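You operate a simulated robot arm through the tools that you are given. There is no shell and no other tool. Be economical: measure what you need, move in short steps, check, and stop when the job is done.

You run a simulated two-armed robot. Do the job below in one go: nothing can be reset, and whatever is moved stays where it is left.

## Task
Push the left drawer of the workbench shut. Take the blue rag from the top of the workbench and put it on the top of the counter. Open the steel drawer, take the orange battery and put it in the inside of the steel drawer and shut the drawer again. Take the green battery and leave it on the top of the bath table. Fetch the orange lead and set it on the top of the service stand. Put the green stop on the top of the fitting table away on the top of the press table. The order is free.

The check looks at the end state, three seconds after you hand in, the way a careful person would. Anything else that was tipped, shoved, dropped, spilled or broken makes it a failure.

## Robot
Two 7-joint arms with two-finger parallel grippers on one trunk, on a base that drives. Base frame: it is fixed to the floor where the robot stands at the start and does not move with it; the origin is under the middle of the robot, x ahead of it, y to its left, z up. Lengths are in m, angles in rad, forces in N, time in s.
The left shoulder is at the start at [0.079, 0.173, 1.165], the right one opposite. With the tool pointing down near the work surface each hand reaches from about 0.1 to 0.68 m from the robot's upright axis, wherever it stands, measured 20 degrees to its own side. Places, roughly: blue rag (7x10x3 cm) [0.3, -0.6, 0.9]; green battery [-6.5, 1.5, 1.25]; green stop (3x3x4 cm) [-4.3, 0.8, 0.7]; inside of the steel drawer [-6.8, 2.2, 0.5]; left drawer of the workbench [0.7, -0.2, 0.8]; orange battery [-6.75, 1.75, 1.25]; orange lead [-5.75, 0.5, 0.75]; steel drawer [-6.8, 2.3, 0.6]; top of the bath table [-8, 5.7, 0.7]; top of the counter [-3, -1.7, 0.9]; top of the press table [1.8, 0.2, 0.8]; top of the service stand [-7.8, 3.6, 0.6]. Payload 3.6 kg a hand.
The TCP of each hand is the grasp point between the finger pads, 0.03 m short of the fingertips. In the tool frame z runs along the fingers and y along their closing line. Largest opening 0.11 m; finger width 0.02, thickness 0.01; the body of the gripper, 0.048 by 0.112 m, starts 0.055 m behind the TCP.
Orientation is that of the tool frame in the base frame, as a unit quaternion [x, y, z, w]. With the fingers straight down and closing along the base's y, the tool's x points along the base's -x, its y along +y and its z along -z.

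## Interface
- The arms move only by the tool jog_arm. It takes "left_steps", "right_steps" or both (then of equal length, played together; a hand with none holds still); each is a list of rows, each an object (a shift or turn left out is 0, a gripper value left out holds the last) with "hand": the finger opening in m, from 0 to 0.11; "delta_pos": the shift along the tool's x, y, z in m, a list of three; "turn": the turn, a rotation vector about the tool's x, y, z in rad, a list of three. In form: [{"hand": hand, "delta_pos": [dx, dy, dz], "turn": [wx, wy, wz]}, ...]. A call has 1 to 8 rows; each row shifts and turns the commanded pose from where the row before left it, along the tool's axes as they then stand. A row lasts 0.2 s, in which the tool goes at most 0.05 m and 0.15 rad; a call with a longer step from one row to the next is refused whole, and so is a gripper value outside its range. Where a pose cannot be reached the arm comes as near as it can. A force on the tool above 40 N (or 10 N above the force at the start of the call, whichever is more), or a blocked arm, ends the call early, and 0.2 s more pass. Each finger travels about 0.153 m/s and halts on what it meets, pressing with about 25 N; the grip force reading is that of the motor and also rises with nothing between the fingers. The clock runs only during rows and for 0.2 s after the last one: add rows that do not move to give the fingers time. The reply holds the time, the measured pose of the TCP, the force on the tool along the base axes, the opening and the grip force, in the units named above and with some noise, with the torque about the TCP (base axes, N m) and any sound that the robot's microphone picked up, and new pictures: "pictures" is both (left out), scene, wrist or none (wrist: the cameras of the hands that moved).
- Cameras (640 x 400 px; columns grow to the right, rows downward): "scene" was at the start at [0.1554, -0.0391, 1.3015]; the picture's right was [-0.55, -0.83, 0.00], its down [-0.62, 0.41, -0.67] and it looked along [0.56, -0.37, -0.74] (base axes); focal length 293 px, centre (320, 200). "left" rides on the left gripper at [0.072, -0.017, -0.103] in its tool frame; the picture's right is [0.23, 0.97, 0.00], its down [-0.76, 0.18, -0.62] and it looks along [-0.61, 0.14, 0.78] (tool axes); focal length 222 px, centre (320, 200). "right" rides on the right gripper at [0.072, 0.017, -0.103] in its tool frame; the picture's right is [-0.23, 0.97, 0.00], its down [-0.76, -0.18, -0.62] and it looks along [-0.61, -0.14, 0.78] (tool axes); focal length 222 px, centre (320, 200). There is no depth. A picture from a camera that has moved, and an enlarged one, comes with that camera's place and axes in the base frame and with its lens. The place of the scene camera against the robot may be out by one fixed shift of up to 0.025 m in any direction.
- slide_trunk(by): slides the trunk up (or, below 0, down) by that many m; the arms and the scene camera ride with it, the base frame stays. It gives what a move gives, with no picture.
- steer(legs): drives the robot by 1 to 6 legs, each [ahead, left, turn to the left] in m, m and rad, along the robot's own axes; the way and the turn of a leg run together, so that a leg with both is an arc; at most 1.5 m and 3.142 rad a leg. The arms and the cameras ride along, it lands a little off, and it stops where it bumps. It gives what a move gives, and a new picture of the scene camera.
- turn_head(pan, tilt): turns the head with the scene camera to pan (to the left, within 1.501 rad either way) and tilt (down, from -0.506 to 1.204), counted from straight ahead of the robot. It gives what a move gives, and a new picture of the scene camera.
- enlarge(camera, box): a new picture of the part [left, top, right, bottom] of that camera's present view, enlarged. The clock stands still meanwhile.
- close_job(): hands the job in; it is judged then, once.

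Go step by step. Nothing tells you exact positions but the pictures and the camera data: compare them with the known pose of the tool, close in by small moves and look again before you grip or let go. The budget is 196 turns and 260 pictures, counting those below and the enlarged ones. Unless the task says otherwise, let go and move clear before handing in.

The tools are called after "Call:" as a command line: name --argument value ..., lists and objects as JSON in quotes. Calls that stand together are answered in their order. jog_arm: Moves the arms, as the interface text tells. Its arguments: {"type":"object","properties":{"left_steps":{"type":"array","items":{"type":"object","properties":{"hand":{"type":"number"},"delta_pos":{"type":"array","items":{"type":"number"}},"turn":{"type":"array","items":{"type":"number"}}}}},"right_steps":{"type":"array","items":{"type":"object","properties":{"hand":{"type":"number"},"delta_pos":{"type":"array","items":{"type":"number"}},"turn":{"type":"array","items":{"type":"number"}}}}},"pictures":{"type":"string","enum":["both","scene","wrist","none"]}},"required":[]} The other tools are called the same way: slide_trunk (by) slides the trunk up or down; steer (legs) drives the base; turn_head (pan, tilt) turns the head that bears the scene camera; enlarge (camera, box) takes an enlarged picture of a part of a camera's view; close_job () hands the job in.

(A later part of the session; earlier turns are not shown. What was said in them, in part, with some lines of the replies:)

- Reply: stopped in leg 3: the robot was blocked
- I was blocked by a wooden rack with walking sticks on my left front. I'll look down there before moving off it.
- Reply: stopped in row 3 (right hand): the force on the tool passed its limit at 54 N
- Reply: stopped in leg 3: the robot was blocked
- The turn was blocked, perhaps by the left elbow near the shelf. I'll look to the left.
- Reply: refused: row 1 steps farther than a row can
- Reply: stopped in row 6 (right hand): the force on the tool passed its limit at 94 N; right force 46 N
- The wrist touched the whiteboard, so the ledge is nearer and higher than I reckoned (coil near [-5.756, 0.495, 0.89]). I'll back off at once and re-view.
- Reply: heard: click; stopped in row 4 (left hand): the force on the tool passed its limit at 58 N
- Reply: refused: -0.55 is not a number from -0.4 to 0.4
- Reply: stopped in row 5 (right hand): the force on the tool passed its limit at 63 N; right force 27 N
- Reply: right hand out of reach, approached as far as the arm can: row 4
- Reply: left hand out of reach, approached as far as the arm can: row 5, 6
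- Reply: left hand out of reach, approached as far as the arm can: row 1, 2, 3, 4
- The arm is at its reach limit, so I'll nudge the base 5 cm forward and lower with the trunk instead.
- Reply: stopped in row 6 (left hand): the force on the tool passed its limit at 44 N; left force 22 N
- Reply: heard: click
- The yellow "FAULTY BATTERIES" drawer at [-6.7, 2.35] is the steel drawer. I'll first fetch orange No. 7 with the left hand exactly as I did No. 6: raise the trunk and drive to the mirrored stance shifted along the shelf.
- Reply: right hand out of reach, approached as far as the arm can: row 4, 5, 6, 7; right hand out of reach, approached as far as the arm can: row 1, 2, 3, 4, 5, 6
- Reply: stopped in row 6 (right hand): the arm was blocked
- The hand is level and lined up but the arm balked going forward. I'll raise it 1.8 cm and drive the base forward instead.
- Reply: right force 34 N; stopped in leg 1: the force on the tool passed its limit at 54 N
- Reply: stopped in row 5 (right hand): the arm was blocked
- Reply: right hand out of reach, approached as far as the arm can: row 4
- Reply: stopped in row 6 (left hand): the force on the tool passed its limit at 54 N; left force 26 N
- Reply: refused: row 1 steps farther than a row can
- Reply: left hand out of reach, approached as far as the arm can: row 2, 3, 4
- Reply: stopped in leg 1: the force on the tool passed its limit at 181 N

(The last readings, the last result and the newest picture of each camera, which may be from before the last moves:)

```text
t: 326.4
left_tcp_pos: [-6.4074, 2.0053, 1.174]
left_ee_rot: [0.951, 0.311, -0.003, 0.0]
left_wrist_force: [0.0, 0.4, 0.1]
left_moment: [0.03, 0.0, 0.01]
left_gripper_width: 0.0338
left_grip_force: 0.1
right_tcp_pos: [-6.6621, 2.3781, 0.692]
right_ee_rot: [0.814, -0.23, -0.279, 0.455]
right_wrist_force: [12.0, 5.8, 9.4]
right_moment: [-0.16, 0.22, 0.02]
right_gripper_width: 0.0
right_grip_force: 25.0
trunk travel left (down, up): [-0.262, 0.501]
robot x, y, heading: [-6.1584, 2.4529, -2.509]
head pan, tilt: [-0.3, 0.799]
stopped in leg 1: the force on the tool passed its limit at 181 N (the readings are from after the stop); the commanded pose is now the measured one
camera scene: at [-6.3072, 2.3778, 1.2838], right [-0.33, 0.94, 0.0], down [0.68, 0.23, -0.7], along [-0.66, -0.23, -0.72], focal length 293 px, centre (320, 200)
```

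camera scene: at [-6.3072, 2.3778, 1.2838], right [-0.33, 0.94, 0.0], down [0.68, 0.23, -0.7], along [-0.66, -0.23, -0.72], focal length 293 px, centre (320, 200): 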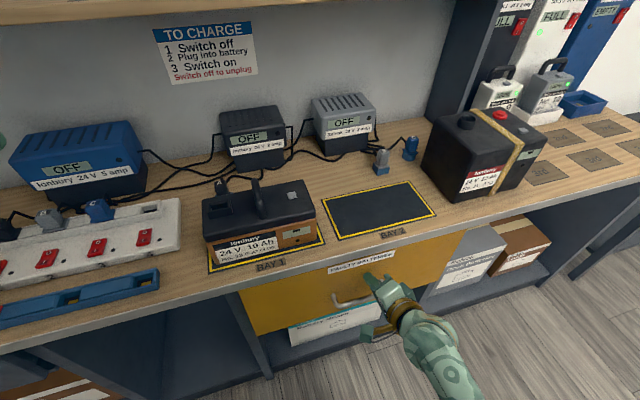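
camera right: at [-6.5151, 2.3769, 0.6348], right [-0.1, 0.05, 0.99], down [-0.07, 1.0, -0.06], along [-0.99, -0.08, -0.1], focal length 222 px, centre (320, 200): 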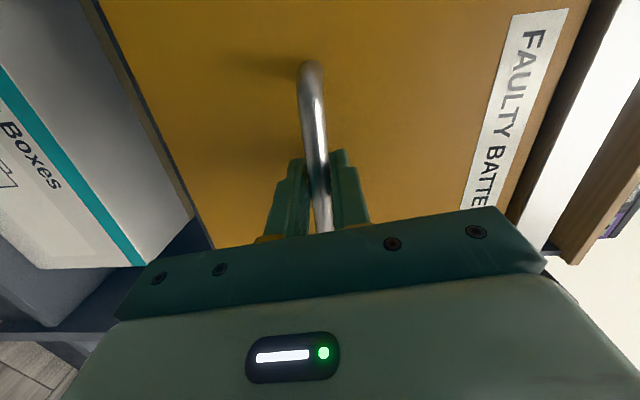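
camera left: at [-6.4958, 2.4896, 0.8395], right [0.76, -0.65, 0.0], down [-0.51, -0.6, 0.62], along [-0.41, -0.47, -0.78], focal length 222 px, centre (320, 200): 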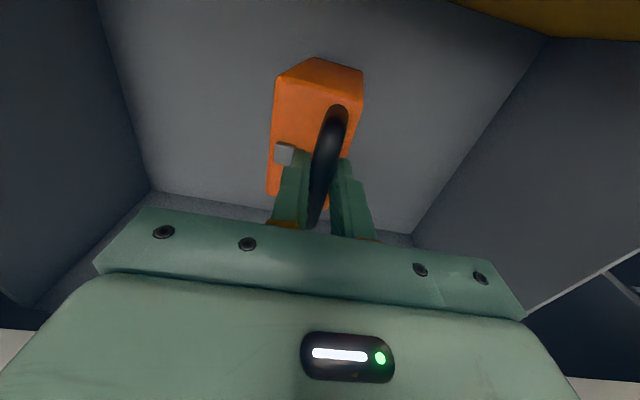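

It came to a hard stop. I'll back off and check that it is fully shut.

Call:
steer --legs '[[-0.35, 0, 0]]'

Call:
enlarge --camera "scene" --box '[180, 100, 500, 300]'

```text
t: 328.6
left_tcp_pos: [-6.1371, 2.2076, 1.1731]
left_ee_rot: [0.951, 0.308, -0.003, 0.0]
left_wrist_force: [-0.2, -0.4, 0.0]
left_moment: [-0.01, 0.04, -0.01]
left_gripper_width: 0.034
left_grip_force: 0.0
right_tcp_pos: [-6.3894, 2.58, 0.6922]
right_ee_rot: [0.814, -0.231, -0.279, 0.454]
right_wrist_force: [0.7, 0.0, 1.2]
right_moment: [0.03, -0.02, -0.01]
right_gripper_width: 0.0
right_grip_force: 24.9
trunk travel left (down, up): [-0.262, 0.501]
robot x, y, heading: [-5.885, 2.6576, -2.508]
head pan, tilt: [-0.3, 0.799]
camera scene: at [-6.0352, 2.5785, 1.2837], right [-0.32, 0.95, 0.0], down [0.68, 0.23, -0.7], along [-0.66, -0.23, -0.72], focal length 293 px, centre (320, 200)
```

scene: 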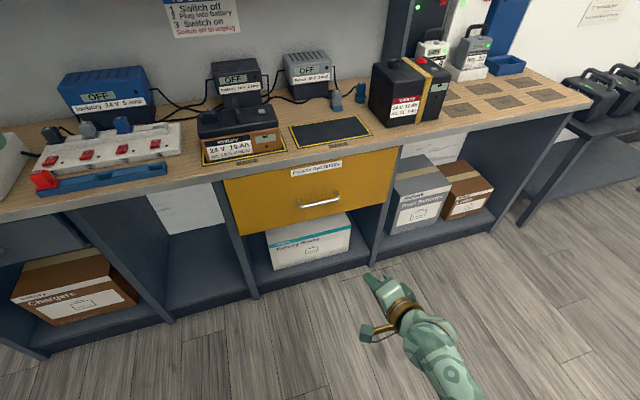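

```text
2.00 times, centred on (340, 200) of scene
camera zoom: at [-6.0352, 2.5785, 1.2837], right [-0.32, 0.95, 0.0], down [0.68, 0.23, -0.7], along [-0.66, -0.23, -0.72], focal length 587 px, centre (280, 200)
```

zoom: 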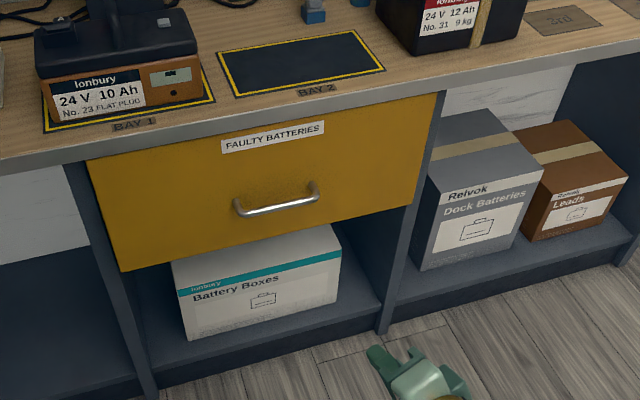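

The drawer is shut, its handle back at the original spot. I'll return the right hand to pointing down before driving to the fitting table.

Call:
jog_arm --right_steps '[{"turn": [0.0697, 0.0822, -0.0957], "delta_pos": [0, 0, -0.02]}, {"turn": [0.0697, 0.0822, -0.0957]}, {"turn": [0.0697, 0.0822, -0.0957]}, {"turn": [0.0697, 0.0822, -0.0957]}, {"turn": [0.0697, 0.0822, -0.0957]}, {"turn": [0.0697, 0.0822, -0.0957]}, {"turn": [0.0697, 0.0822, -0.0957]}, {"turn": [0.0697, 0.0822, -0.0957]}]' --pictures "none"

Call:
jog_arm --right_steps '[{"turn": [0.0697, 0.0822, -0.0957]}, {"turn": [0.0697, 0.0822, -0.0957]}, {"turn": [0.0697, 0.0822, -0.0957]}, {"delta_pos": [0, 0, -0.045], "hand": 0.11}, {"delta_pos": [0, 0, -0.045]}, {"delta_pos": [0, 0, -0.045]}, {"delta_pos": [0, 0, -0.045]}, {"delta_pos": [0, 0, -0.045]}]' --pictures "scene"

```text
t: 330.4
left_tcp_pos: [-6.1397, 2.2055, 1.1736]
left_ee_rot: [0.951, 0.309, -0.002, 0.0]
left_wrist_force: [0.1, -0.1, 0.5]
left_moment: [-0.04, -0.02, -0.02]
left_gripper_width: 0.0339
left_grip_force: 0.0
right_tcp_pos: [-6.377, 2.5915, 0.6993]
right_ee_rot: [0.973, 0.168, -0.084, 0.136]
right_wrist_force: [0.0, 0.0, 0.2]
right_moment: [0.05, 0.01, 0.0]
right_gripper_width: 0.0001
right_grip_force: 26.1
trunk travel left (down, up): [-0.262, 0.501]
robot x, y, heading: [-5.886, 2.6538, -2.51]
head pan, tilt: [-0.3, 0.799]
```

```text
t: 332.2
left_tcp_pos: [-6.1369, 2.2069, 1.1726]
left_ee_rot: [0.951, 0.309, -0.002, 0.001]
left_wrist_force: [1.0, 0.5, -0.2]
left_moment: [0.01, 0.0, 0.01]
left_gripper_width: 0.0336
left_grip_force: 0.1
right_tcp_pos: [-6.3769, 2.5909, 0.9262]
right_ee_rot: [0.951, 0.309, 0.001, 0.0]
right_wrist_force: [0.2, 0.4, 0.0]
right_moment: [-0.01, 0.02, -0.01]
right_gripper_width: 0.11
right_grip_force: 0.0
trunk travel left (down, up): [-0.262, 0.501]
robot x, y, heading: [-5.881, 2.6568, -2.51]
head pan, tilt: [-0.3, 0.799]
camera scene: at [-6.0356, 2.5779, 1.2836], right [-0.32, 0.95, 0.0], down [0.68, 0.23, -0.7], along [-0.66, -0.23, -0.72], focal length 293 px, centre (320, 200)
```

scene: 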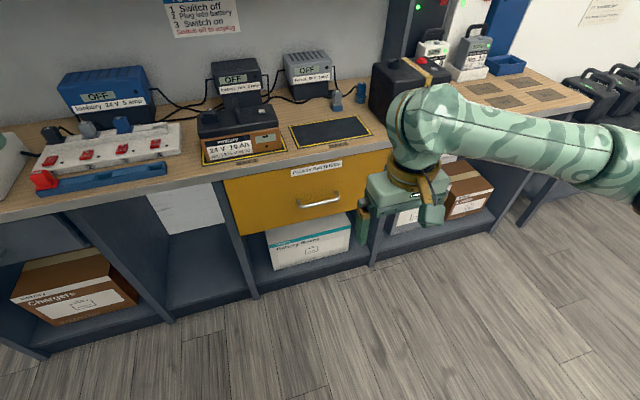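

Right hand is restored. I'll raise it and drive back along the aisle to the fitting table's near end.

Call:
jog_arm --right_steps '[{"delta_pos": [0, 0, -0.045]}, {"delta_pos": [0, 0, -0.045]}, {"delta_pos": [0, 0, -0.045]}, {"delta_pos": [0, 0, -0.045]}, {"delta_pos": [0, 0, -0.02]}]' --pictures "none"

Call:
steer --legs '[[0, 0, 1.583], [0.3, -0.24, 0], [1.0, 0, 0]]'

Call:
turn_head --pan 0.2 --tilt 0.5

```text
t: 333.4
left_tcp_pos: [-6.1388, 2.2072, 1.1736]
left_ee_rot: [0.951, 0.309, -0.002, 0.0]
left_wrist_force: [-0.2, -0.4, 0.4]
left_moment: [-0.03, -0.05, -0.01]
left_gripper_width: 0.0339
left_grip_force: 0.1
right_tcp_pos: [-6.3762, 2.592, 1.1258]
right_ee_rot: [0.951, 0.31, 0.0, 0.0]
right_wrist_force: [-0.3, 0.4, 0.2]
right_moment: [0.0, -0.02, 0.02]
right_gripper_width: 0.11
right_grip_force: 0.0
trunk travel left (down, up): [-0.262, 0.501]
robot x, y, heading: [-5.8843, 2.6531, -2.509]
head pan, tilt: [-0.3, 0.799]
```

```text
t: 344.4
left_tcp_pos: [-4.8687, 1.2337, 1.1734]
left_ee_rot: [0.449, 0.893, -0.002, 0.002]
left_wrist_force: [0.5, 0.0, -0.6]
left_moment: [0.03, 0.0, -0.02]
left_gripper_width: 0.0341
left_grip_force: 0.0
right_tcp_pos: [-5.2512, 0.9904, 1.1266]
right_ee_rot: [0.449, 0.894, 0.0, 0.0]
right_wrist_force: [-0.5, -0.3, 0.2]
right_moment: [-0.03, 0.01, 0.03]
right_gripper_width: 0.11
right_grip_force: 0.0
trunk travel left (down, up): [-0.262, 0.501]
robot x, y, heading: [-5.3204, 1.4848, -0.929]
head pan, tilt: [-0.3, 0.799]
camera scene: at [-5.2335, 1.3339, 1.2834], right [-0.94, -0.33, 0.0], down [-0.24, 0.68, -0.7], along [0.23, -0.66, -0.72], focal length 293 px, centre (320, 200)
```

scene: 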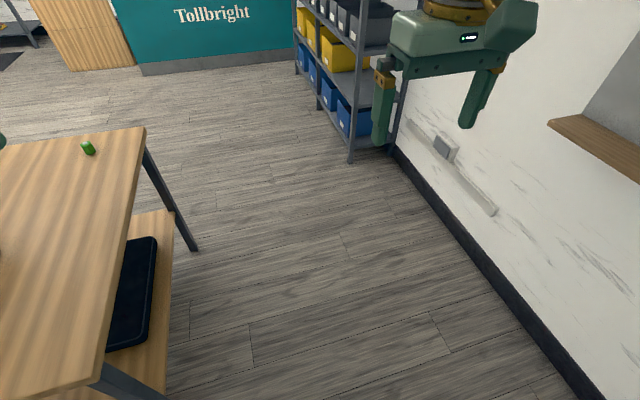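

```text
t: 345.3
left_tcp_pos: [-4.8683, 1.2343, 1.1738]
left_ee_rot: [0.45, 0.893, -0.002, 0.001]
left_wrist_force: [-0.4, -0.5, 0.5]
left_moment: [0.01, 0.01, 0.0]
left_gripper_width: 0.0337
left_grip_force: 0.1
right_tcp_pos: [-5.2525, 0.9913, 1.1261]
right_ee_rot: [0.449, 0.894, 0.0, 0.0]
right_wrist_force: [0.6, -0.2, 0.3]
right_moment: [-0.01, 0.02, -0.03]
right_gripper_width: 0.1101
right_grip_force: 0.1
trunk travel left (down, up): [-0.262, 0.501]
robot x, y, heading: [-5.3201, 1.4869, -0.931]
head pan, tilt: [0.201, 0.499]
camera scene: at [-5.1929, 1.3496, 1.3094], right [-0.67, -0.75, 0.0], down [-0.36, 0.32, -0.88], along [0.65, -0.58, -0.48], focal length 293 px, centre (320, 200)
```

scene: 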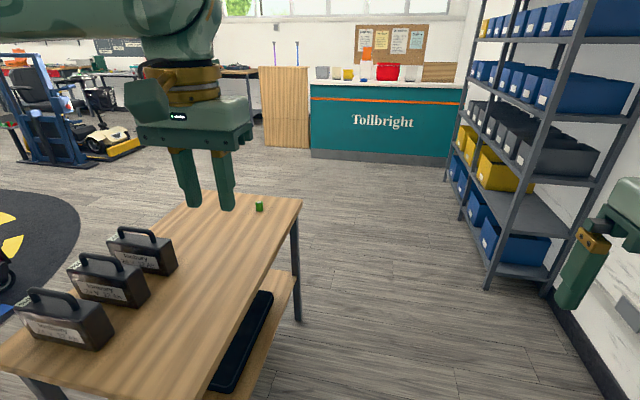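

The green stop stands near the table's far aisle-side corner, about [-4.27, 0.855]. I'll drive alongside and turn to face it.

Call:
steer --legs '[[0.95, -0.1, 0], [0, 0, 1.571]]'

Call:
turn_head --pan -0.2 --tilt 0.85

```text
t: 354.1
left_tcp_pos: [-4.5807, 1.1117, 1.1733]
left_ee_rot: [-0.303, 0.953, 0.0, 0.001]
left_wrist_force: [-0.4, 0.4, 0.3]
left_moment: [-0.01, 0.0, -0.02]
left_gripper_width: 0.034
left_grip_force: 0.1
right_tcp_pos: [-4.3465, 0.7233, 1.126]
right_ee_rot: [-0.305, 0.952, 0.0, 0.001]
right_wrist_force: [-0.2, 0.5, 0.0]
right_moment: [0.01, -0.01, -0.02]
right_gripper_width: 0.1101
right_grip_force: 0.0
trunk travel left (down, up): [-0.262, 0.501]
robot x, y, heading: [-4.8428, 0.6661, 0.618]
head pan, tilt: [0.201, 0.499]
camera scene: at [-4.6964, 0.793, 1.3094], right [0.73, -0.68, 0.0], down [-0.33, -0.35, -0.88], along [0.6, 0.64, -0.48], focal length 293 px, centre (320, 200)
```

scene: 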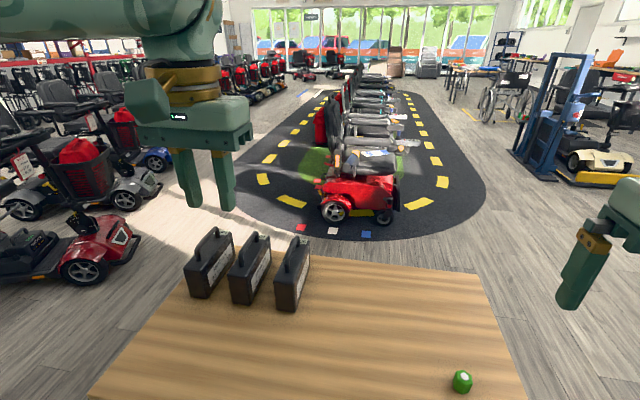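

```text
t: 354.9
left_tcp_pos: [-4.5795, 1.111, 1.174]
left_ee_rot: [-0.303, 0.953, 0.0, 0.001]
left_wrist_force: [-0.8, 0.1, 0.0]
left_moment: [0.0, 0.02, 0.01]
left_gripper_width: 0.034
left_grip_force: 0.0
right_tcp_pos: [-4.3476, 0.724, 1.1267]
right_ee_rot: [-0.304, 0.953, 0.001, 0.001]
right_wrist_force: [1.0, 0.2, 1.0]
right_moment: [-0.04, 0.01, 0.01]
right_gripper_width: 0.1098
right_grip_force: 0.1
trunk travel left (down, up): [-0.262, 0.501]
robot x, y, heading: [-4.8362, 0.6679, 0.621]
head pan, tilt: [-0.201, 0.85]
camera scene: at [-4.687, 0.7582, 1.2795], right [0.41, -0.91, 0.0], down [-0.69, -0.3, -0.66], along [0.6, 0.27, -0.75], focal length 293 px, centre (320, 200)
```

scene: 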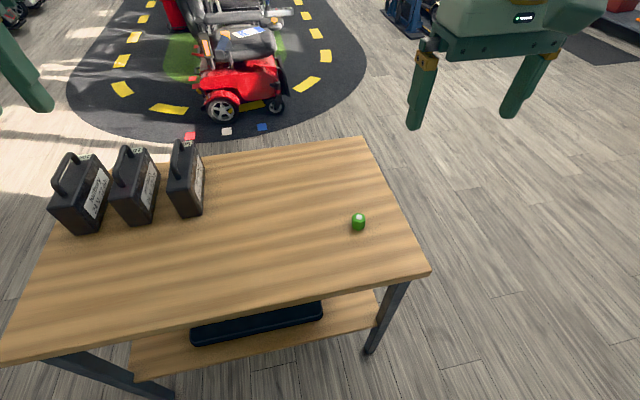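

Stop is about 0.59 ahead and 0.19 right. I'll bring the right hand over it and lower part way.

Call:
jog_arm --right_steps '[{"delta_pos": [-0.04, 0.013, 0], "hand": 0.07}, {"delta_pos": [-0.04, 0.013, 0]}, {"delta_pos": [-0.04, 0.013, 0]}, {"delta_pos": [-0.04, 0.013, 0]}, {"delta_pos": [0, 0, 0.045]}, {"delta_pos": [0, 0, 0.045]}, {"delta_pos": [0, 0, 0.045]}, {"delta_pos": [0, 0, 0.045]}]'

```text
t: 356.7
left_tcp_pos: [-4.5791, 1.1115, 1.1728]
left_ee_rot: [-0.303, 0.953, 0.0, 0.002]
left_wrist_force: [-0.5, -0.4, 0.5]
left_moment: [0.01, -0.01, 0.02]
left_gripper_width: 0.0341
left_grip_force: 0.0
right_tcp_pos: [-4.2469, 0.8574, 0.9439]
right_ee_rot: [-0.304, 0.953, 0.0, 0.0]
right_wrist_force: [-1.5, -0.7, 0.4]
right_moment: [-0.01, -0.02, -0.02]
right_gripper_width: 0.0701
right_grip_force: 0.0
trunk travel left (down, up): [-0.262, 0.501]
robot x, y, heading: [-4.8396, 0.667, 0.622]
head pan, tilt: [-0.201, 0.85]
camera scene: at [-4.6864, 0.7585, 1.2793], right [0.4, -0.91, 0.0], down [-0.69, -0.3, -0.66], along [0.6, 0.27, -0.75], focal length 293 px, centre (320, 200)
camera right: at [-4.3165, 0.8293, 1.0463], right [-0.38, 0.93, 0.0], down [0.72, 0.3, 0.62], along [0.58, 0.24, -0.78], focal length 222 px, centre (320, 200)
```

scene: 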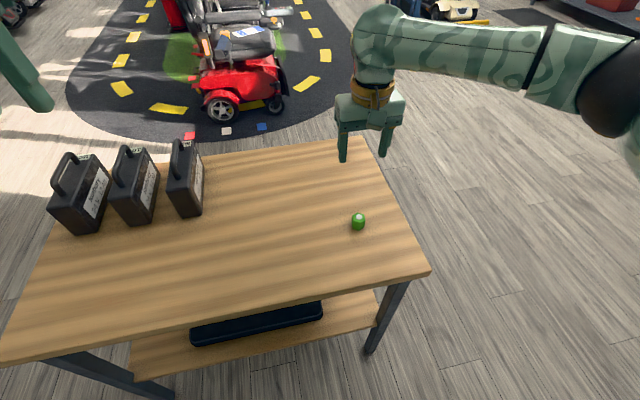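
right: 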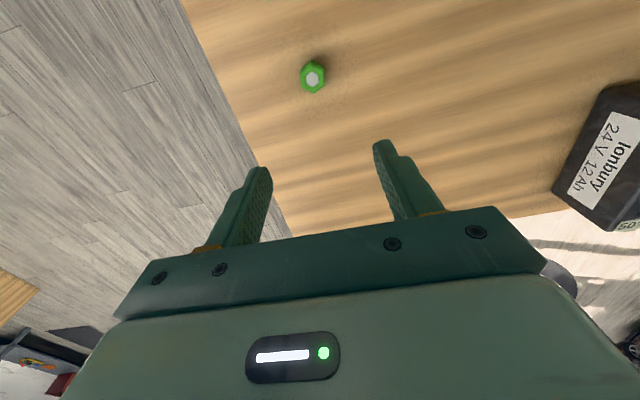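

The stop is 2 cm nearer than the hand. I'll correct and lower.

Call:
jog_arm --right_steps '[{"delta_pos": [0.02, -0.003, 0]}, {"delta_pos": [0, 0, 0.045]}, {"delta_pos": [0, 0, 0.045]}, {"delta_pos": [0, 0, 0.045]}, {}]' --pictures "wrist"

```text
t: 357.9
left_tcp_pos: [-4.5802, 1.1113, 1.173]
left_ee_rot: [-0.303, 0.953, -0.001, 0.001]
left_wrist_force: [-0.2, 0.1, 0.6]
left_moment: [0.01, -0.03, -0.05]
left_gripper_width: 0.034
left_grip_force: 0.1
right_tcp_pos: [-4.2596, 0.8426, 0.8106]
right_ee_rot: [-0.304, 0.953, 0.001, 0.0]
right_wrist_force: [0.2, 0.4, -0.7]
right_moment: [-0.02, 0.01, 0.0]
right_gripper_width: 0.0701
right_grip_force: 0.0
trunk travel left (down, up): [-0.262, 0.501]
robot x, y, heading: [-4.8413, 0.6657, 0.619]
head pan, tilt: [-0.201, 0.85]
camera right: at [-4.3288, 0.8152, 0.9135], right [-0.38, 0.93, 0.0], down [0.72, 0.3, 0.62], along [0.58, 0.24, -0.78], focal length 222 px, centre (320, 200)
```

right: 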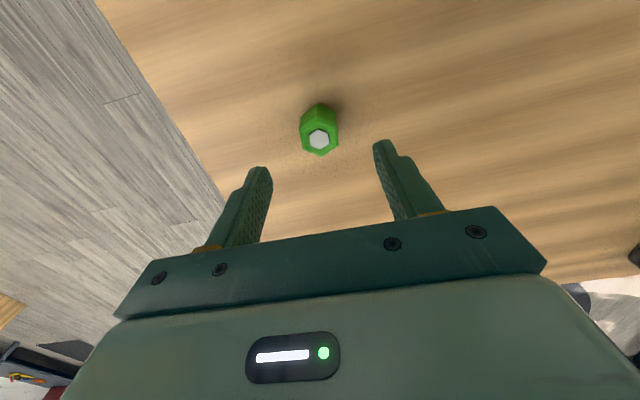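

Centred. I'll lower to the stop and grip it.

Call:
jog_arm --right_steps '[{"delta_pos": [0, 0, 0.035]}, {"delta_pos": [0, 0, 0.02]}, {"delta_pos": [0, 0, 0.015]}, {"hand": 0.01}, {"hand": 0.01}, {"hand": 0.01}, {"hand": 0.01}]' --pictures "wrist"

```text
t: 358.7
left_tcp_pos: [-4.5805, 1.1104, 1.173]
left_ee_rot: [-0.302, 0.953, 0.0, 0.003]
left_wrist_force: [-1.0, -0.5, 0.7]
left_moment: [0.0, 0.02, -0.02]
left_gripper_width: 0.0341
left_grip_force: 0.0
right_tcp_pos: [-4.2606, 0.8438, 0.7502]
right_ee_rot: [-0.303, 0.953, 0.002, 0.002]
right_wrist_force: [-15.7, -11.1, 19.8]
right_moment: [-1.1, 0.24, -0.72]
right_gripper_width: 0.0699
right_grip_force: 0.0
trunk travel left (down, up): [-0.262, 0.501]
robot x, y, heading: [-4.8389, 0.6695, 0.616]
head pan, tilt: [-0.201, 0.85]
stopped in row 3 (right hand): the force on the tool passed its limit at 42 N (the readings are from after the stop); the commanded pose is now the measured one
camera right: at [-4.3308, 0.8147, 0.8525], right [-0.38, 0.93, 0.0], down [0.72, 0.29, 0.62], along [0.58, 0.24, -0.78], focal length 222 px, centre (320, 200)
```

right: 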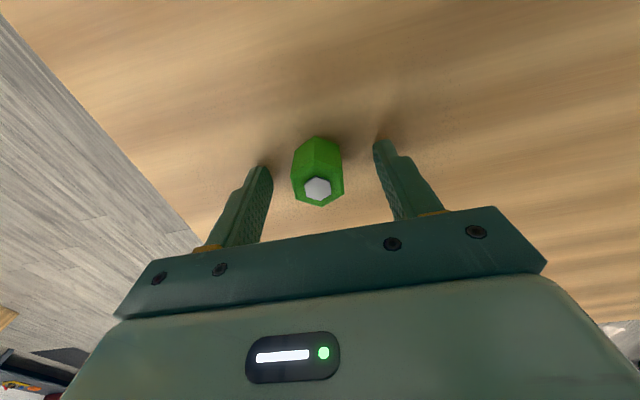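

The fingertips touched the table (z≈0.72). I'll lift 5 mm and close on the stop.

Call:
jog_arm --right_steps '[{"delta_pos": [0, 0, -0.005]}, {"hand": 0.01}, {"hand": 0.01}, {"hand": 0.01}, {"hand": 0.01}]' --pictures "wrist"

```text
t: 359.9
left_tcp_pos: [-4.5792, 1.1113, 1.1726]
left_ee_rot: [-0.302, 0.953, -0.001, 0.002]
left_wrist_force: [0.1, 0.6, 0.1]
left_moment: [0.01, 0.04, -0.02]
left_gripper_width: 0.034
left_grip_force: 0.0
right_tcp_pos: [-4.2591, 0.8443, 0.7526]
right_ee_rot: [-0.303, 0.953, 0.001, 0.001]
right_wrist_force: [0.4, -0.4, 0.3]
right_moment: [0.02, 0.02, 0.04]
right_gripper_width: 0.029
right_grip_force: 24.7
trunk travel left (down, up): [-0.262, 0.501]
robot x, y, heading: [-4.8376, 0.6657, 0.616]
head pan, tilt: [-0.201, 0.85]
camera right: at [-4.3288, 0.8153, 0.8547], right [-0.38, 0.93, 0.0], down [0.72, 0.29, 0.62], along [0.58, 0.24, -0.78], focal length 222 px, centre (320, 200)
```

right: 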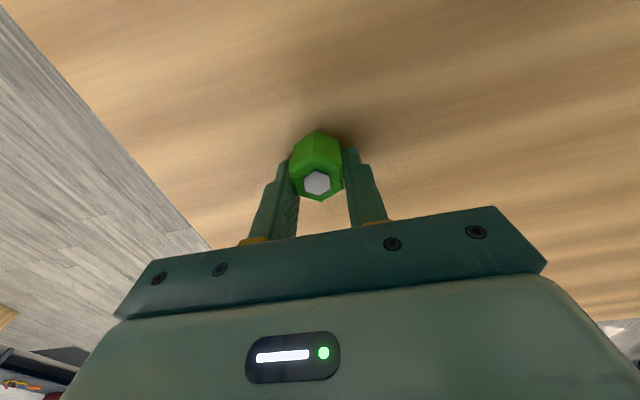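

The stop is gripped. I'll lift it, tuck the hand in and start back: strafe clear of the shelf and table, then forward.

Call:
jog_arm --right_steps '[{"delta_pos": [0, 0, -0.03]}, {"delta_pos": [0, 0, -0.045]}, {"delta_pos": [0, 0, -0.045]}, {"delta_pos": [0, 0, -0.045]}, {"delta_pos": [0, 0, -0.045]}, {"delta_pos": [0.02, 0, -0.045]}, {"delta_pos": [0.03, 0, -0.04]}, {"delta_pos": [0.03, 0, -0.03]}]' --pictures "wrist"

Call:
steer --legs '[[-0.05, -1.1, 0], [1.05, 0, 0]]'

Call:
turn_head --pan -0.5 --tilt 0.4

```text
t: 361.7
left_tcp_pos: [-4.58, 1.1113, 1.1749]
left_ee_rot: [-0.302, 0.953, -0.001, 0.002]
left_wrist_force: [-0.1, -1.0, -0.3]
left_moment: [0.01, 0.01, 0.03]
left_gripper_width: 0.034
left_grip_force: 0.0
right_tcp_pos: [-4.326, 0.7972, 1.0778]
right_ee_rot: [-0.304, 0.953, 0.001, 0.001]
right_wrist_force: [-0.5, -0.8, 0.6]
right_moment: [0.03, -0.03, -0.02]
right_gripper_width: 0.029
right_grip_force: 25.0
trunk travel left (down, up): [-0.262, 0.501]
robot x, y, heading: [-4.8385, 0.6661, 0.615]
head pan, tilt: [-0.201, 0.85]
camera right: at [-4.3959, 0.7685, 1.1802], right [-0.38, 0.93, 0.0], down [0.72, 0.29, 0.63], along [0.58, 0.24, -0.78], focal length 222 px, centre (320, 200)
```

right: 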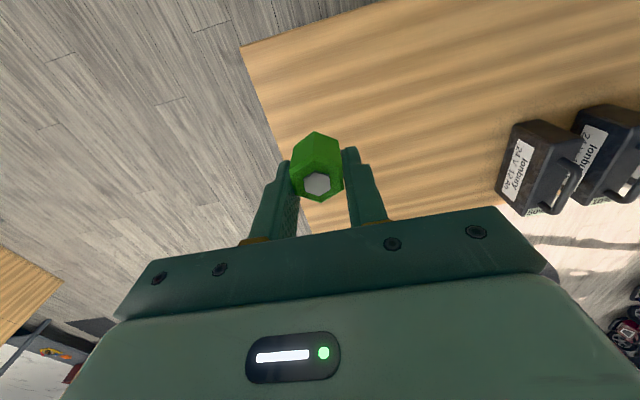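

```text
t: 372.4
left_tcp_pos: [-3.1254, 0.7766, 1.1739]
left_ee_rot: [-0.3, 0.954, -0.001, 0.003]
left_wrist_force: [0.1, 0.4, -0.4]
left_moment: [0.02, 0.03, 0.0]
left_gripper_width: 0.0341
left_grip_force: 0.0
right_tcp_pos: [-2.8732, 0.4631, 1.0772]
right_ee_rot: [-0.301, 0.954, 0.001, 0.0]
right_wrist_force: [-0.2, 0.4, -1.3]
right_moment: [-0.01, -0.03, 0.0]
right_gripper_width: 0.0289
right_grip_force: 25.3
trunk travel left (down, up): [-0.262, 0.501]
robot x, y, heading: [-3.387, 0.3308, 0.611]
head pan, tilt: [-0.201, 0.85]
camera scene: at [-3.2347, 0.4244, 1.2794], right [0.4, -0.92, 0.0], down [-0.69, -0.3, -0.66], along [0.6, 0.26, -0.75], focal length 293 px, centre (320, 200)
```

scene: 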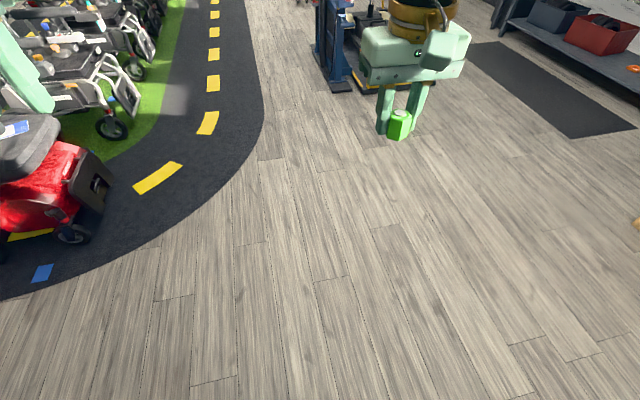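

```text
t: 373.3
left_tcp_pos: [-3.1253, 0.777, 1.1725]
left_ee_rot: [-0.3, 0.954, 0.0, 0.002]
left_wrist_force: [0.1, 0.2, 0.0]
left_moment: [0.01, -0.01, -0.04]
left_gripper_width: 0.0341
left_grip_force: 0.0
right_tcp_pos: [-2.8735, 0.4629, 1.0772]
right_ee_rot: [-0.3, 0.954, 0.001, 0.001]
right_wrist_force: [0.6, -0.2, -0.3]
right_moment: [0.02, 0.01, 0.01]
right_gripper_width: 0.0289
right_grip_force: 25.2
trunk travel left (down, up): [-0.262, 0.501]
robot x, y, heading: [-3.3861, 0.3358, 0.613]
head pan, tilt: [-0.499, 0.4]
camera scene: at [-3.2146, 0.4034, 1.3185], right [0.11, -0.99, 0.0], down [-0.39, -0.04, -0.92], along [0.91, 0.1, -0.39], focal length 293 px, centre (320, 200)
```

scene: 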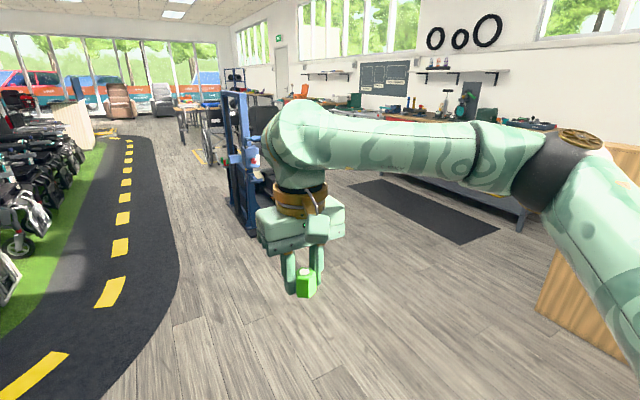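

The way ahead is clear between the blue lift and the bench mat. I'll drive diagonally toward the bench, keeping off the wooden panel.

Call:
steer --legs '[[0, 0, 0.031], [0.9, -1.12, 0], [0.7, -0.45, 0], [0.9, -0.35, 0]]'

Call:
turn_head --pan -0.3 --tilt 0.45

```text
t: 389.5
left_tcp_pos: [0.0106, 0.7412, 1.1727]
left_ee_rot: [-0.317, 0.949, 0.0, 0.002]
left_wrist_force: [1.6, -0.1, -0.3]
left_moment: [-0.04, 0.01, 0.03]
left_gripper_width: 0.0339
left_grip_force: 0.0
right_tcp_pos: [0.2753, 0.436, 1.0764]
right_ee_rot: [-0.319, 0.948, 0.002, 0.0]
right_wrist_force: [0.6, -0.8, -0.2]
right_moment: [0.0, -0.04, 0.0]
right_gripper_width: 0.0292
right_grip_force: 25.0
trunk travel left (down, up): [-0.262, 0.501]
robot x, y, heading: [-0.2352, 0.2887, 0.648]
head pan, tilt: [-0.499, 0.4]
camera scene: at [-0.064, 0.3648, 1.3185], right [0.15, -0.99, 0.0], down [-0.39, -0.06, -0.92], along [0.91, 0.14, -0.39], focal length 293 px, centre (320, 200)
```

scene: 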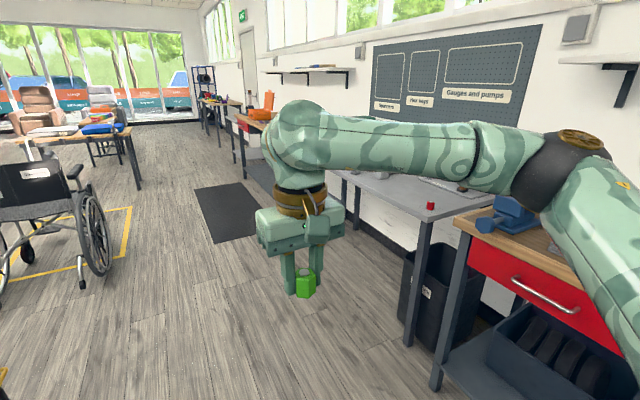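

```text
t: 390.2
left_tcp_pos: [0.0115, 0.7413, 1.1739]
left_ee_rot: [-0.317, 0.948, 0.0, 0.003]
left_wrist_force: [0.1, 1.3, -0.7]
left_moment: [-0.03, 0.01, 0.01]
left_gripper_width: 0.0339
left_grip_force: 0.1
right_tcp_pos: [0.2738, 0.4359, 1.0772]
right_ee_rot: [-0.318, 0.948, 0.002, 0.001]
right_wrist_force: [-0.3, -0.8, 0.2]
right_moment: [0.03, 0.0, 0.01]
right_gripper_width: 0.029
right_grip_force: 25.0
trunk travel left (down, up): [-0.262, 0.501]
robot x, y, heading: [-0.2359, 0.2899, 0.649]
head pan, tilt: [-0.3, 0.45]
camera scene: at [-0.0696, 0.3822, 1.3139], right [0.34, -0.94, 0.0], down [-0.41, -0.15, -0.9], along [0.85, 0.31, -0.44], focal length 293 px, centre (320, 200)
```

scene: 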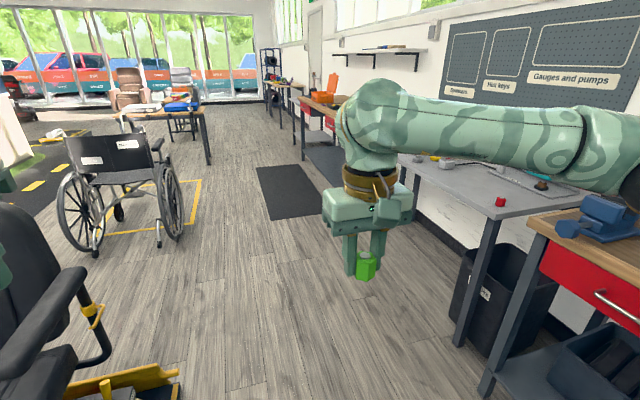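

The grey table beyond the workbench is the press table. I'll drive alongside it and turn to face it.

Call:
steer --legs '[[1.4, -0.22, 0], [0, 0, -1.575]]'

Call:
turn_head --pan 0 --tilt 0.7

```text
t: 400.9
left_tcp_pos: [1.4505, 0.7217, 1.1737]
left_ee_rot: [0.427, 0.904, -0.001, 0.001]
left_wrist_force: [-0.4, 0.0, 0.1]
left_moment: [0.03, 0.0, 0.05]
left_gripper_width: 0.0339
left_grip_force: 0.1
right_tcp_pos: [1.156, 0.4455, 1.0773]
right_ee_rot: [0.426, 0.905, 0.001, 0.002]
right_wrist_force: [0.3, -0.5, -1.3]
right_moment: [0.0, 0.01, -0.01]
right_gripper_width: 0.0289
right_grip_force: 24.7
trunk travel left (down, up): [-0.262, 0.501]
robot x, y, heading: [0.9882, 0.9486, -0.887]
head pan, tilt: [-0.3, 0.45]
camera scene: at [1.085, 0.794, 1.3139], right [-0.93, -0.38, 0.0], down [-0.17, 0.4, -0.9], along [0.34, -0.83, -0.44], focal length 293 px, centre (320, 200)
```

scene: 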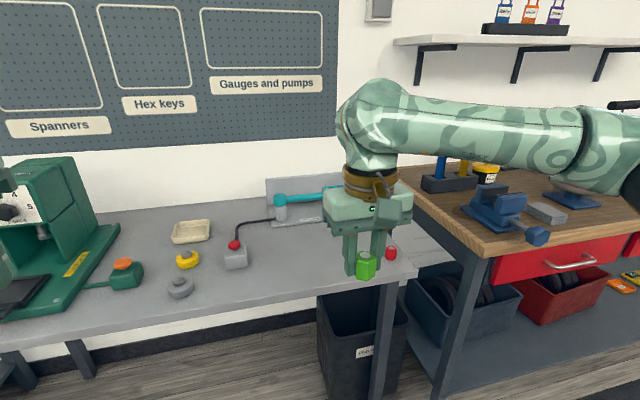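

```text
t: 401.7
left_tcp_pos: [1.4499, 0.7225, 1.1733]
left_ee_rot: [0.427, 0.904, -0.002, 0.002]
left_wrist_force: [0.1, 0.8, -1.0]
left_moment: [-0.01, 0.01, 0.02]
left_gripper_width: 0.0339
left_grip_force: 0.1
right_tcp_pos: [1.1558, 0.4447, 1.0782]
right_ee_rot: [0.426, 0.905, 0.0, 0.002]
right_wrist_force: [-0.3, 0.1, -0.7]
right_moment: [0.0, 0.0, -0.02]
right_gripper_width: 0.0289
right_grip_force: 24.7
trunk travel left (down, up): [-0.262, 0.501]
robot x, y, heading: [0.9885, 0.9484, -0.88]
head pan, tilt: [0.0, 0.7]
camera scene: at [1.1043, 0.8136, 1.2918], right [-0.77, -0.64, 0.0], down [-0.41, 0.5, -0.76], along [0.49, -0.59, -0.64], focal length 293 px, centre (320, 200)
```

scene: 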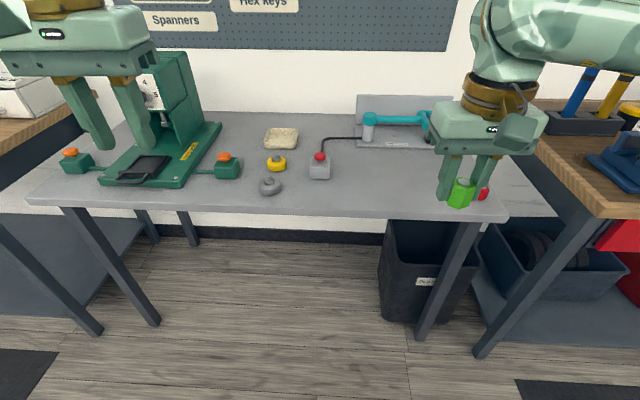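

Free space lies in front of the teal clamp, between the red button box and the red stop. To keep the left hand clear of the green press I'll raise the trunk, then drive up.

Call:
slide_trunk --by 0.15

Call:
steer --legs '[[0.28, 0, 0]]'

Call:
turn_head --pan -0.2 --tilt 0.9

```text
t: 403.4
left_tcp_pos: [1.451, 0.7212, 1.322]
left_ee_rot: [0.427, 0.904, -0.001, 0.001]
left_wrist_force: [0.3, 0.0, 0.1]
left_moment: [0.01, -0.01, 0.0]
left_gripper_width: 0.034
left_grip_force: 0.1
right_tcp_pos: [1.1558, 0.4451, 1.2265]
right_ee_rot: [0.427, 0.904, 0.0, 0.001]
right_wrist_force: [0.4, 0.6, -0.7]
right_moment: [0.04, -0.01, 0.03]
right_gripper_width: 0.0288
right_grip_force: 25.4
trunk travel left (down, up): [-0.412, 0.351]
robot x, y, heading: [0.9853, 0.9486, -0.887]
head pan, tilt: [0.0, 0.7]
```

```text
t: 405.4
left_tcp_pos: [1.6298, 0.5071, 1.322]
left_ee_rot: [0.425, 0.905, -0.002, 0.002]
left_wrist_force: [0.6, -0.5, -0.7]
left_moment: [-0.01, -0.02, 0.01]
left_gripper_width: 0.0343
left_grip_force: 0.1
right_tcp_pos: [1.3372, 0.2304, 1.226]
right_ee_rot: [0.424, 0.906, 0.0, 0.001]
right_wrist_force: [0.1, -1.0, -0.2]
right_moment: [0.01, 0.02, -0.03]
right_gripper_width: 0.0289
right_grip_force: 24.4
trunk travel left (down, up): [-0.412, 0.351]
robot x, y, heading: [1.1673, 0.7347, -0.873]
head pan, tilt: [0.0, 0.7]
camera scene: at [1.2489, 0.6399, 1.4442], right [-0.77, -0.64, 0.0], down [-0.41, 0.5, -0.76], along [0.49, -0.59, -0.64], focal length 293 px, centre (320, 200)
```

scene: 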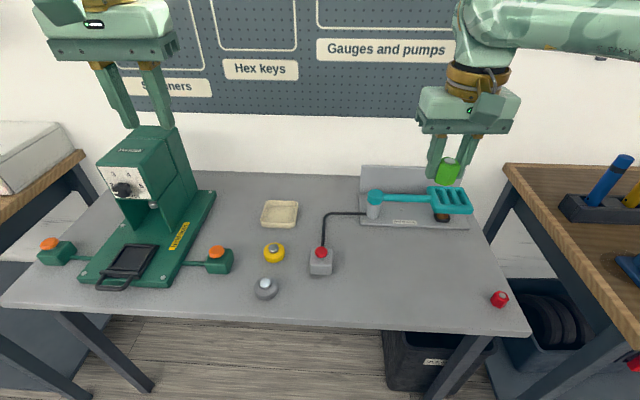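

```text
t: 406.1
left_tcp_pos: [1.6302, 0.5068, 1.3234]
left_ee_rot: [0.425, 0.905, -0.001, 0.001]
left_wrist_force: [0.0, -0.2, 0.4]
left_moment: [0.01, 0.02, 0.01]
left_gripper_width: 0.034
left_grip_force: 0.1
right_tcp_pos: [1.3367, 0.2304, 1.2278]
right_ee_rot: [0.424, 0.906, 0.0, 0.002]
right_wrist_force: [-0.1, -0.3, -0.3]
right_moment: [0.04, 0.01, -0.03]
right_gripper_width: 0.0289
right_grip_force: 25.4
trunk travel left (down, up): [-0.412, 0.351]
robot x, y, heading: [1.1626, 0.7272, -0.879]
head pan, tilt: [-0.201, 0.901]
camera scene: at [1.2299, 0.6392, 1.4281], right [-0.88, -0.47, 0.0], down [-0.37, 0.69, -0.62], along [0.29, -0.55, -0.78], focal length 293 px, centre (320, 200)
```

scene: 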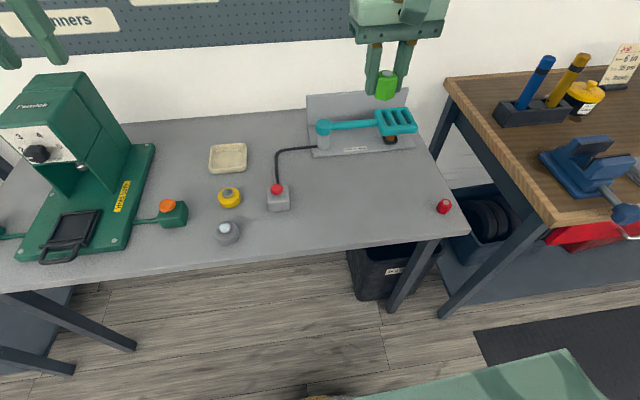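

I'll carry the stop over the free area around [1.35, 0.13] and lower it part way.

Call:
jog_arm --right_steps '[{"delta_pos": [-0.04, -0.025, 0]}, {"delta_pos": [-0.04, -0.025, 0]}, {"delta_pos": [0, 0, 0.045]}, {"delta_pos": [0, 0, 0.045]}, {"delta_pos": [0, 0, 0.045]}, {"delta_pos": [0, 0, 0.045]}, {"delta_pos": [0, 0, 0.045]}, {"delta_pos": [0, 0, 0.045]}]'

```text
t: 407.9
left_tcp_pos: [1.63, 0.5073, 1.3234]
left_ee_rot: [0.426, 0.905, -0.002, 0.002]
left_wrist_force: [0.5, -0.7, -0.7]
left_moment: [0.01, 0.03, 0.01]
left_gripper_width: 0.0341
left_grip_force: 0.0
right_tcp_pos: [1.3486, 0.1347, 0.956]
right_ee_rot: [0.424, 0.906, -0.001, 0.002]
right_wrist_force: [-1.1, -0.4, -0.8]
right_moment: [0.0, -0.03, -0.04]
right_gripper_width: 0.0289
right_grip_force: 25.3
trunk travel left (down, up): [-0.412, 0.351]
robot x, y, heading: [1.1657, 0.7331, -0.88]
head pan, tilt: [-0.201, 0.901]
camera scene: at [1.2301, 0.6387, 1.428], right [-0.88, -0.47, 0.0], down [-0.37, 0.69, -0.62], along [0.29, -0.55, -0.78], focal length 293 px, centre (320, 200)
camera right: at [1.3145, 0.2021, 1.0577], right [0.89, 0.45, 0.0], down [0.35, -0.7, 0.63], along [0.28, -0.56, -0.78], focal length 222 px, centre (320, 200)
```

scene: 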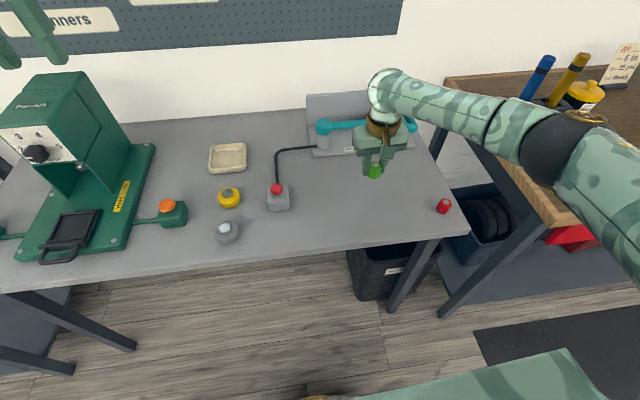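
right: 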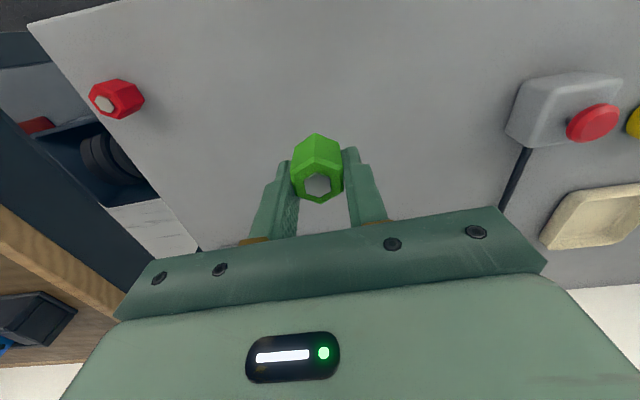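

Clear surface below. Lowering with smaller steps near the end.

Call:
jog_arm --right_steps '[{"delta_pos": [0, 0, 0.03]}, {"delta_pos": [0, 0, 0.025]}, {"delta_pos": [0, 0, 0.015]}, {"delta_pos": [0, 0, 0.01]}, {"delta_pos": [0, 0, 0.008]}, {"delta_pos": [0, 0, 0.008]}, {"delta_pos": [0, 0, 0.008]}, {"delta_pos": [0, 0, 0.008]}]' --pictures "wrist"

```text
t: 409.7
left_tcp_pos: [1.6282, 0.5076, 1.3228]
left_ee_rot: [0.426, 0.905, -0.001, 0.001]
left_wrist_force: [0.0, -0.1, 0.0]
left_moment: [-0.02, 0.01, 0.03]
left_gripper_width: 0.034
left_grip_force: 0.1
right_tcp_pos: [1.3515, 0.1371, 0.8444]
right_ee_rot: [0.424, 0.905, 0.0, 0.001]
right_wrist_force: [-0.1, 0.2, 0.1]
right_moment: [-0.01, -0.03, 0.01]
right_gripper_width: 0.0292
right_grip_force: 25.2
trunk travel left (down, up): [-0.412, 0.351]
robot x, y, heading: [1.1644, 0.7363, -0.878]
head pan, tilt: [-0.201, 0.901]
camera right: at [1.3176, 0.2031, 0.9467], right [0.89, 0.45, 0.0], down [0.35, -0.7, 0.62], along [0.28, -0.56, -0.78], focal length 222 px, centre (320, 200)
```

right: 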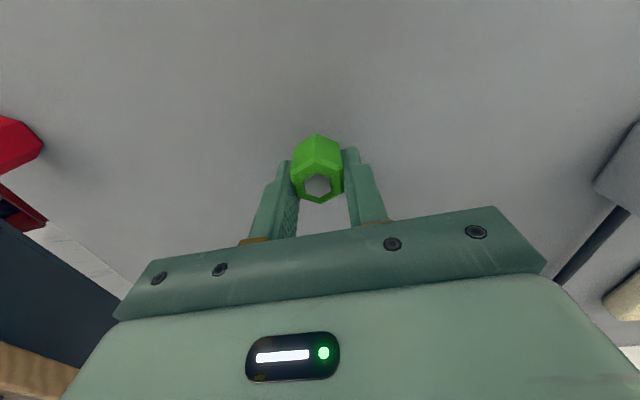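

Call:
jog_arm --right_steps '[{"delta_pos": [0, 0, 0.006]}, {"delta_pos": [0, 0, 0.005]}, {"delta_pos": [0, 0, 0.005]}, {"delta_pos": [0, 0, 0.005]}, {"delta_pos": [0, 0, 0.005]}, {"delta_pos": [0, 0, 0.005]}]' --pictures "wrist"

```text
t: 410.9
left_tcp_pos: [1.6266, 0.5128, 1.3246]
left_ee_rot: [0.426, 0.905, -0.003, 0.002]
left_wrist_force: [-0.4, -0.2, -0.3]
left_moment: [-0.02, -0.02, 0.04]
left_gripper_width: 0.0343
left_grip_force: 0.1
right_tcp_pos: [1.3516, 0.137, 0.8308]
right_ee_rot: [0.425, 0.905, -0.003, 0.008]
right_wrist_force: [-8.1, 12.3, 25.7]
right_moment: [0.41, 0.55, -0.12]
right_gripper_width: 0.0291
right_grip_force: 25.1
trunk travel left (down, up): [-0.412, 0.351]
robot x, y, heading: [1.1632, 0.731, -0.881]
head pan, tilt: [-0.201, 0.901]
stopped in row 5 (right hand): the force on the tool passed its limit at 50 N (the readings are from after the stop); the commanded pose is now the measured one
camera right: at [1.3165, 0.204, 0.9315], right [0.89, 0.45, 0.0], down [0.34, -0.69, 0.63], along [0.29, -0.57, -0.77], focal length 222 px, centre (320, 200)
```

right: 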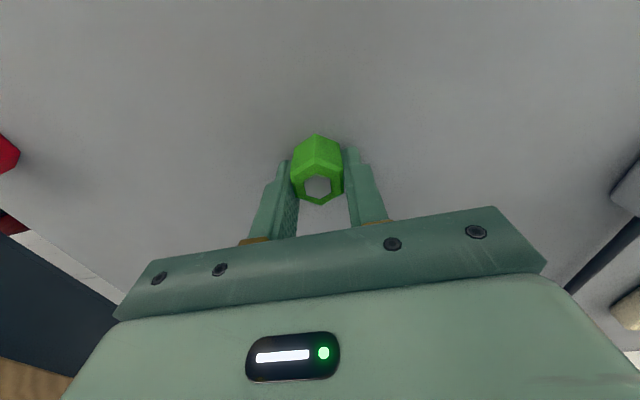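

Contact with the table top. I'll release and rise.

Call:
jog_arm --right_steps '[{"delta_pos": [0, 0, -0.001], "hand": 0.04}, {"hand": 0.06}, {"hand": 0.07}, {"delta_pos": [0, 0, -0.03]}, {"delta_pos": [0, 0, -0.045]}, {"delta_pos": [0, 0, -0.045]}, {"delta_pos": [0, 0, -0.045]}, {"delta_pos": [0, 0, -0.045]}]'

```text
t: 412.7
left_tcp_pos: [1.6287, 0.5081, 1.3237]
left_ee_rot: [0.425, 0.905, -0.002, 0.002]
left_wrist_force: [-0.2, 0.9, 1.0]
left_moment: [0.03, -0.01, 0.03]
left_gripper_width: 0.0338
left_grip_force: 0.1
right_tcp_pos: [1.3503, 0.1358, 1.0354]
right_ee_rot: [0.424, 0.906, -0.001, 0.005]
right_wrist_force: [-0.2, -0.6, 0.1]
right_moment: [0.01, -0.03, -0.02]
right_gripper_width: 0.0703
right_grip_force: 0.1
trunk travel left (down, up): [-0.412, 0.351]
robot x, y, heading: [1.1635, 0.73, -0.877]
head pan, tilt: [-0.201, 0.901]
camera scene: at [1.2295, 0.6392, 1.4281], right [-0.88, -0.47, 0.0], down [-0.37, 0.69, -0.62], along [0.29, -0.55, -0.78], focal length 293 px, centre (320, 200)
camera right: at [1.3157, 0.2029, 1.137], right [0.89, 0.45, 0.0], down [0.35, -0.69, 0.63], along [0.29, -0.56, -0.78], focal length 222 px, centre (320, 200)
```

scene: 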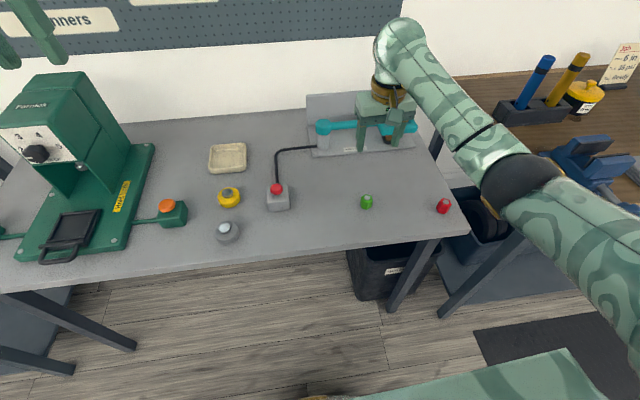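
right: 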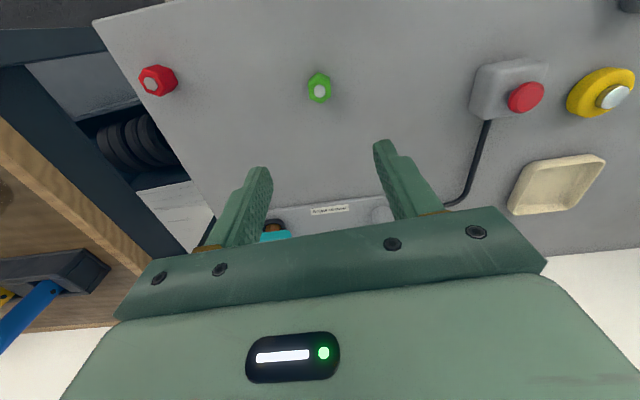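

The green stop stands on the press table. I'll retract the hand, back off a little and glance at the workbench drawer before handing in.

Call:
jog_arm --right_steps '[{"delta_pos": [0, 0, -0.045]}, {"delta_pos": [0.03, 0, -0.03]}, {"delta_pos": [0.045, 0, 0]}, {"delta_pos": [0.045, 0, 0]}]' --pictures "none"

Call:
steer --legs '[[-0.15, 0, 0]]'

Call:
turn_head --pan -0.7 --tilt 0.6

```text
t: 413.7
left_tcp_pos: [1.6274, 0.5088, 1.323]
left_ee_rot: [0.426, 0.905, -0.002, 0.001]
left_wrist_force: [-0.7, -0.1, 0.0]
left_moment: [0.01, 0.0, -0.03]
left_gripper_width: 0.0342
left_grip_force: 0.0
right_tcp_pos: [1.2701, 0.229, 1.1114]
right_ee_rot: [0.425, 0.905, 0.0, 0.005]
right_wrist_force: [-0.1, 0.4, 0.2]
right_moment: [-0.01, -0.06, 0.01]
right_gripper_width: 0.07
right_grip_force: 0.1
trunk travel left (down, up): [-0.412, 0.351]
robot x, y, heading: [1.165, 0.7293, -0.879]
head pan, tilt: [-0.201, 0.901]
```

```text
t: 415.1
left_tcp_pos: [1.5301, 0.6259, 1.3252]
left_ee_rot: [0.426, 0.905, -0.002, 0.002]
left_wrist_force: [-0.5, 0.8, -0.8]
left_moment: [-0.01, -0.01, 0.01]
left_gripper_width: 0.0342
left_grip_force: 0.0
right_tcp_pos: [1.1733, 0.3447, 1.1123]
right_ee_rot: [0.425, 0.905, -0.001, 0.006]
right_wrist_force: [-0.1, 1.8, 0.1]
right_moment: [-0.02, -0.02, 0.04]
right_gripper_width: 0.07
right_grip_force: 0.1
trunk travel left (down, up): [-0.412, 0.351]
robot x, y, heading: [1.0677, 0.8499, -0.879]
head pan, tilt: [-0.201, 0.901]
camera scene: at [1.1314, 0.7575, 1.4282], right [-0.88, -0.47, 0.0], down [-0.37, 0.69, -0.62], along [0.29, -0.55, -0.78], focal length 293 px, centre (320, 200)
```

scene: 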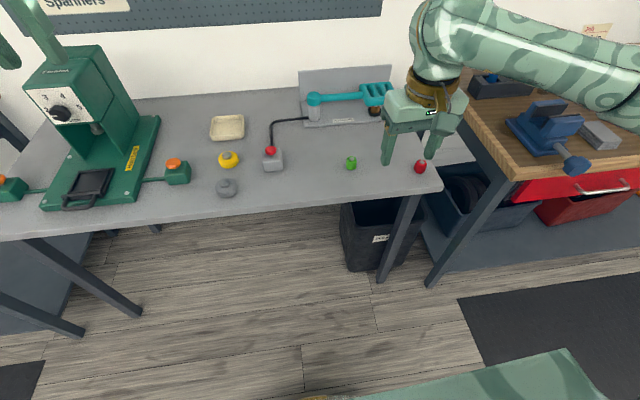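

```text
t: 416.0
left_tcp_pos: [1.5312, 0.6243, 1.3237]
left_ee_rot: [0.425, 0.905, -0.001, 0.002]
left_wrist_force: [0.5, 0.1, -0.2]
left_moment: [0.01, 0.0, 0.0]
left_gripper_width: 0.0338
left_grip_force: 0.1
right_tcp_pos: [1.1731, 0.3444, 1.1113]
right_ee_rot: [0.424, 0.905, -0.002, 0.005]
right_wrist_force: [0.4, -0.2, 0.2]
right_moment: [-0.01, -0.02, -0.01]
right_gripper_width: 0.0701
right_grip_force: 0.1
trunk travel left (down, up): [-0.412, 0.351]
robot x, y, heading: [1.0672, 0.85, -0.877]
head pan, tilt: [-0.7, 0.6]
camera scene: at [1.096, 0.7347, 1.4528], right [-1.0, 0.01, 0.0], down [0.0, 0.57, -0.82], along [-0.01, -0.82, -0.57], focal length 293 px, centre (320, 200)
```

scene: 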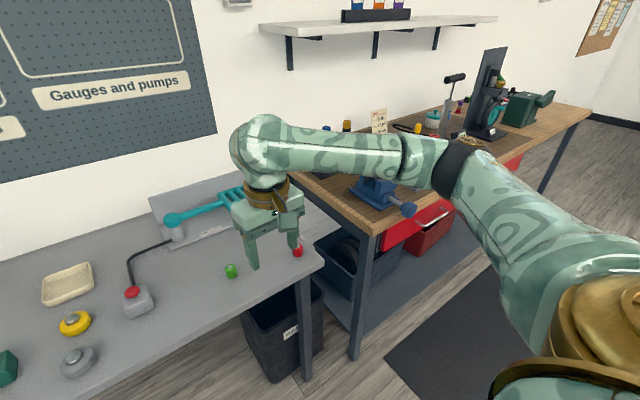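

Both workbench drawers are flush, the green stop stands upright on the press table, and both hands are empty and clear. I'm handing in.

Call:
close_job

```text
The job is handed in.
```

I handed the job in with all six parts done; the result of the check hasn't come back.

- **Workbench:** the left drawer is pushed shut. The blue rag lies flat on the counter.
- **Steel drawer:** I took this to be the yellow drawer labelled "FAULTY BATTERIES", because it was the only drawer at the place you gave. The orange battery stands upright inside it, and it is shut again.
- **Other items:** the green battery is on the bath table, the orange lead is on the service stand, and the green stop stands upright on the press table.

Contacts along the way that the check might count:

- **Wooden panel by the counter:** the base drove into it. It still stood square to the counter afterwards.
- **Bin shelf:** an elbow touched the shelf edge. The bins looked undisturbed.
- **Whiteboard:** the right wrist pressed against it at about 94 N while I reached for the lead. I saw no damage.
- **Green battery:** a finger pressed its gauge button, so its display is lit.
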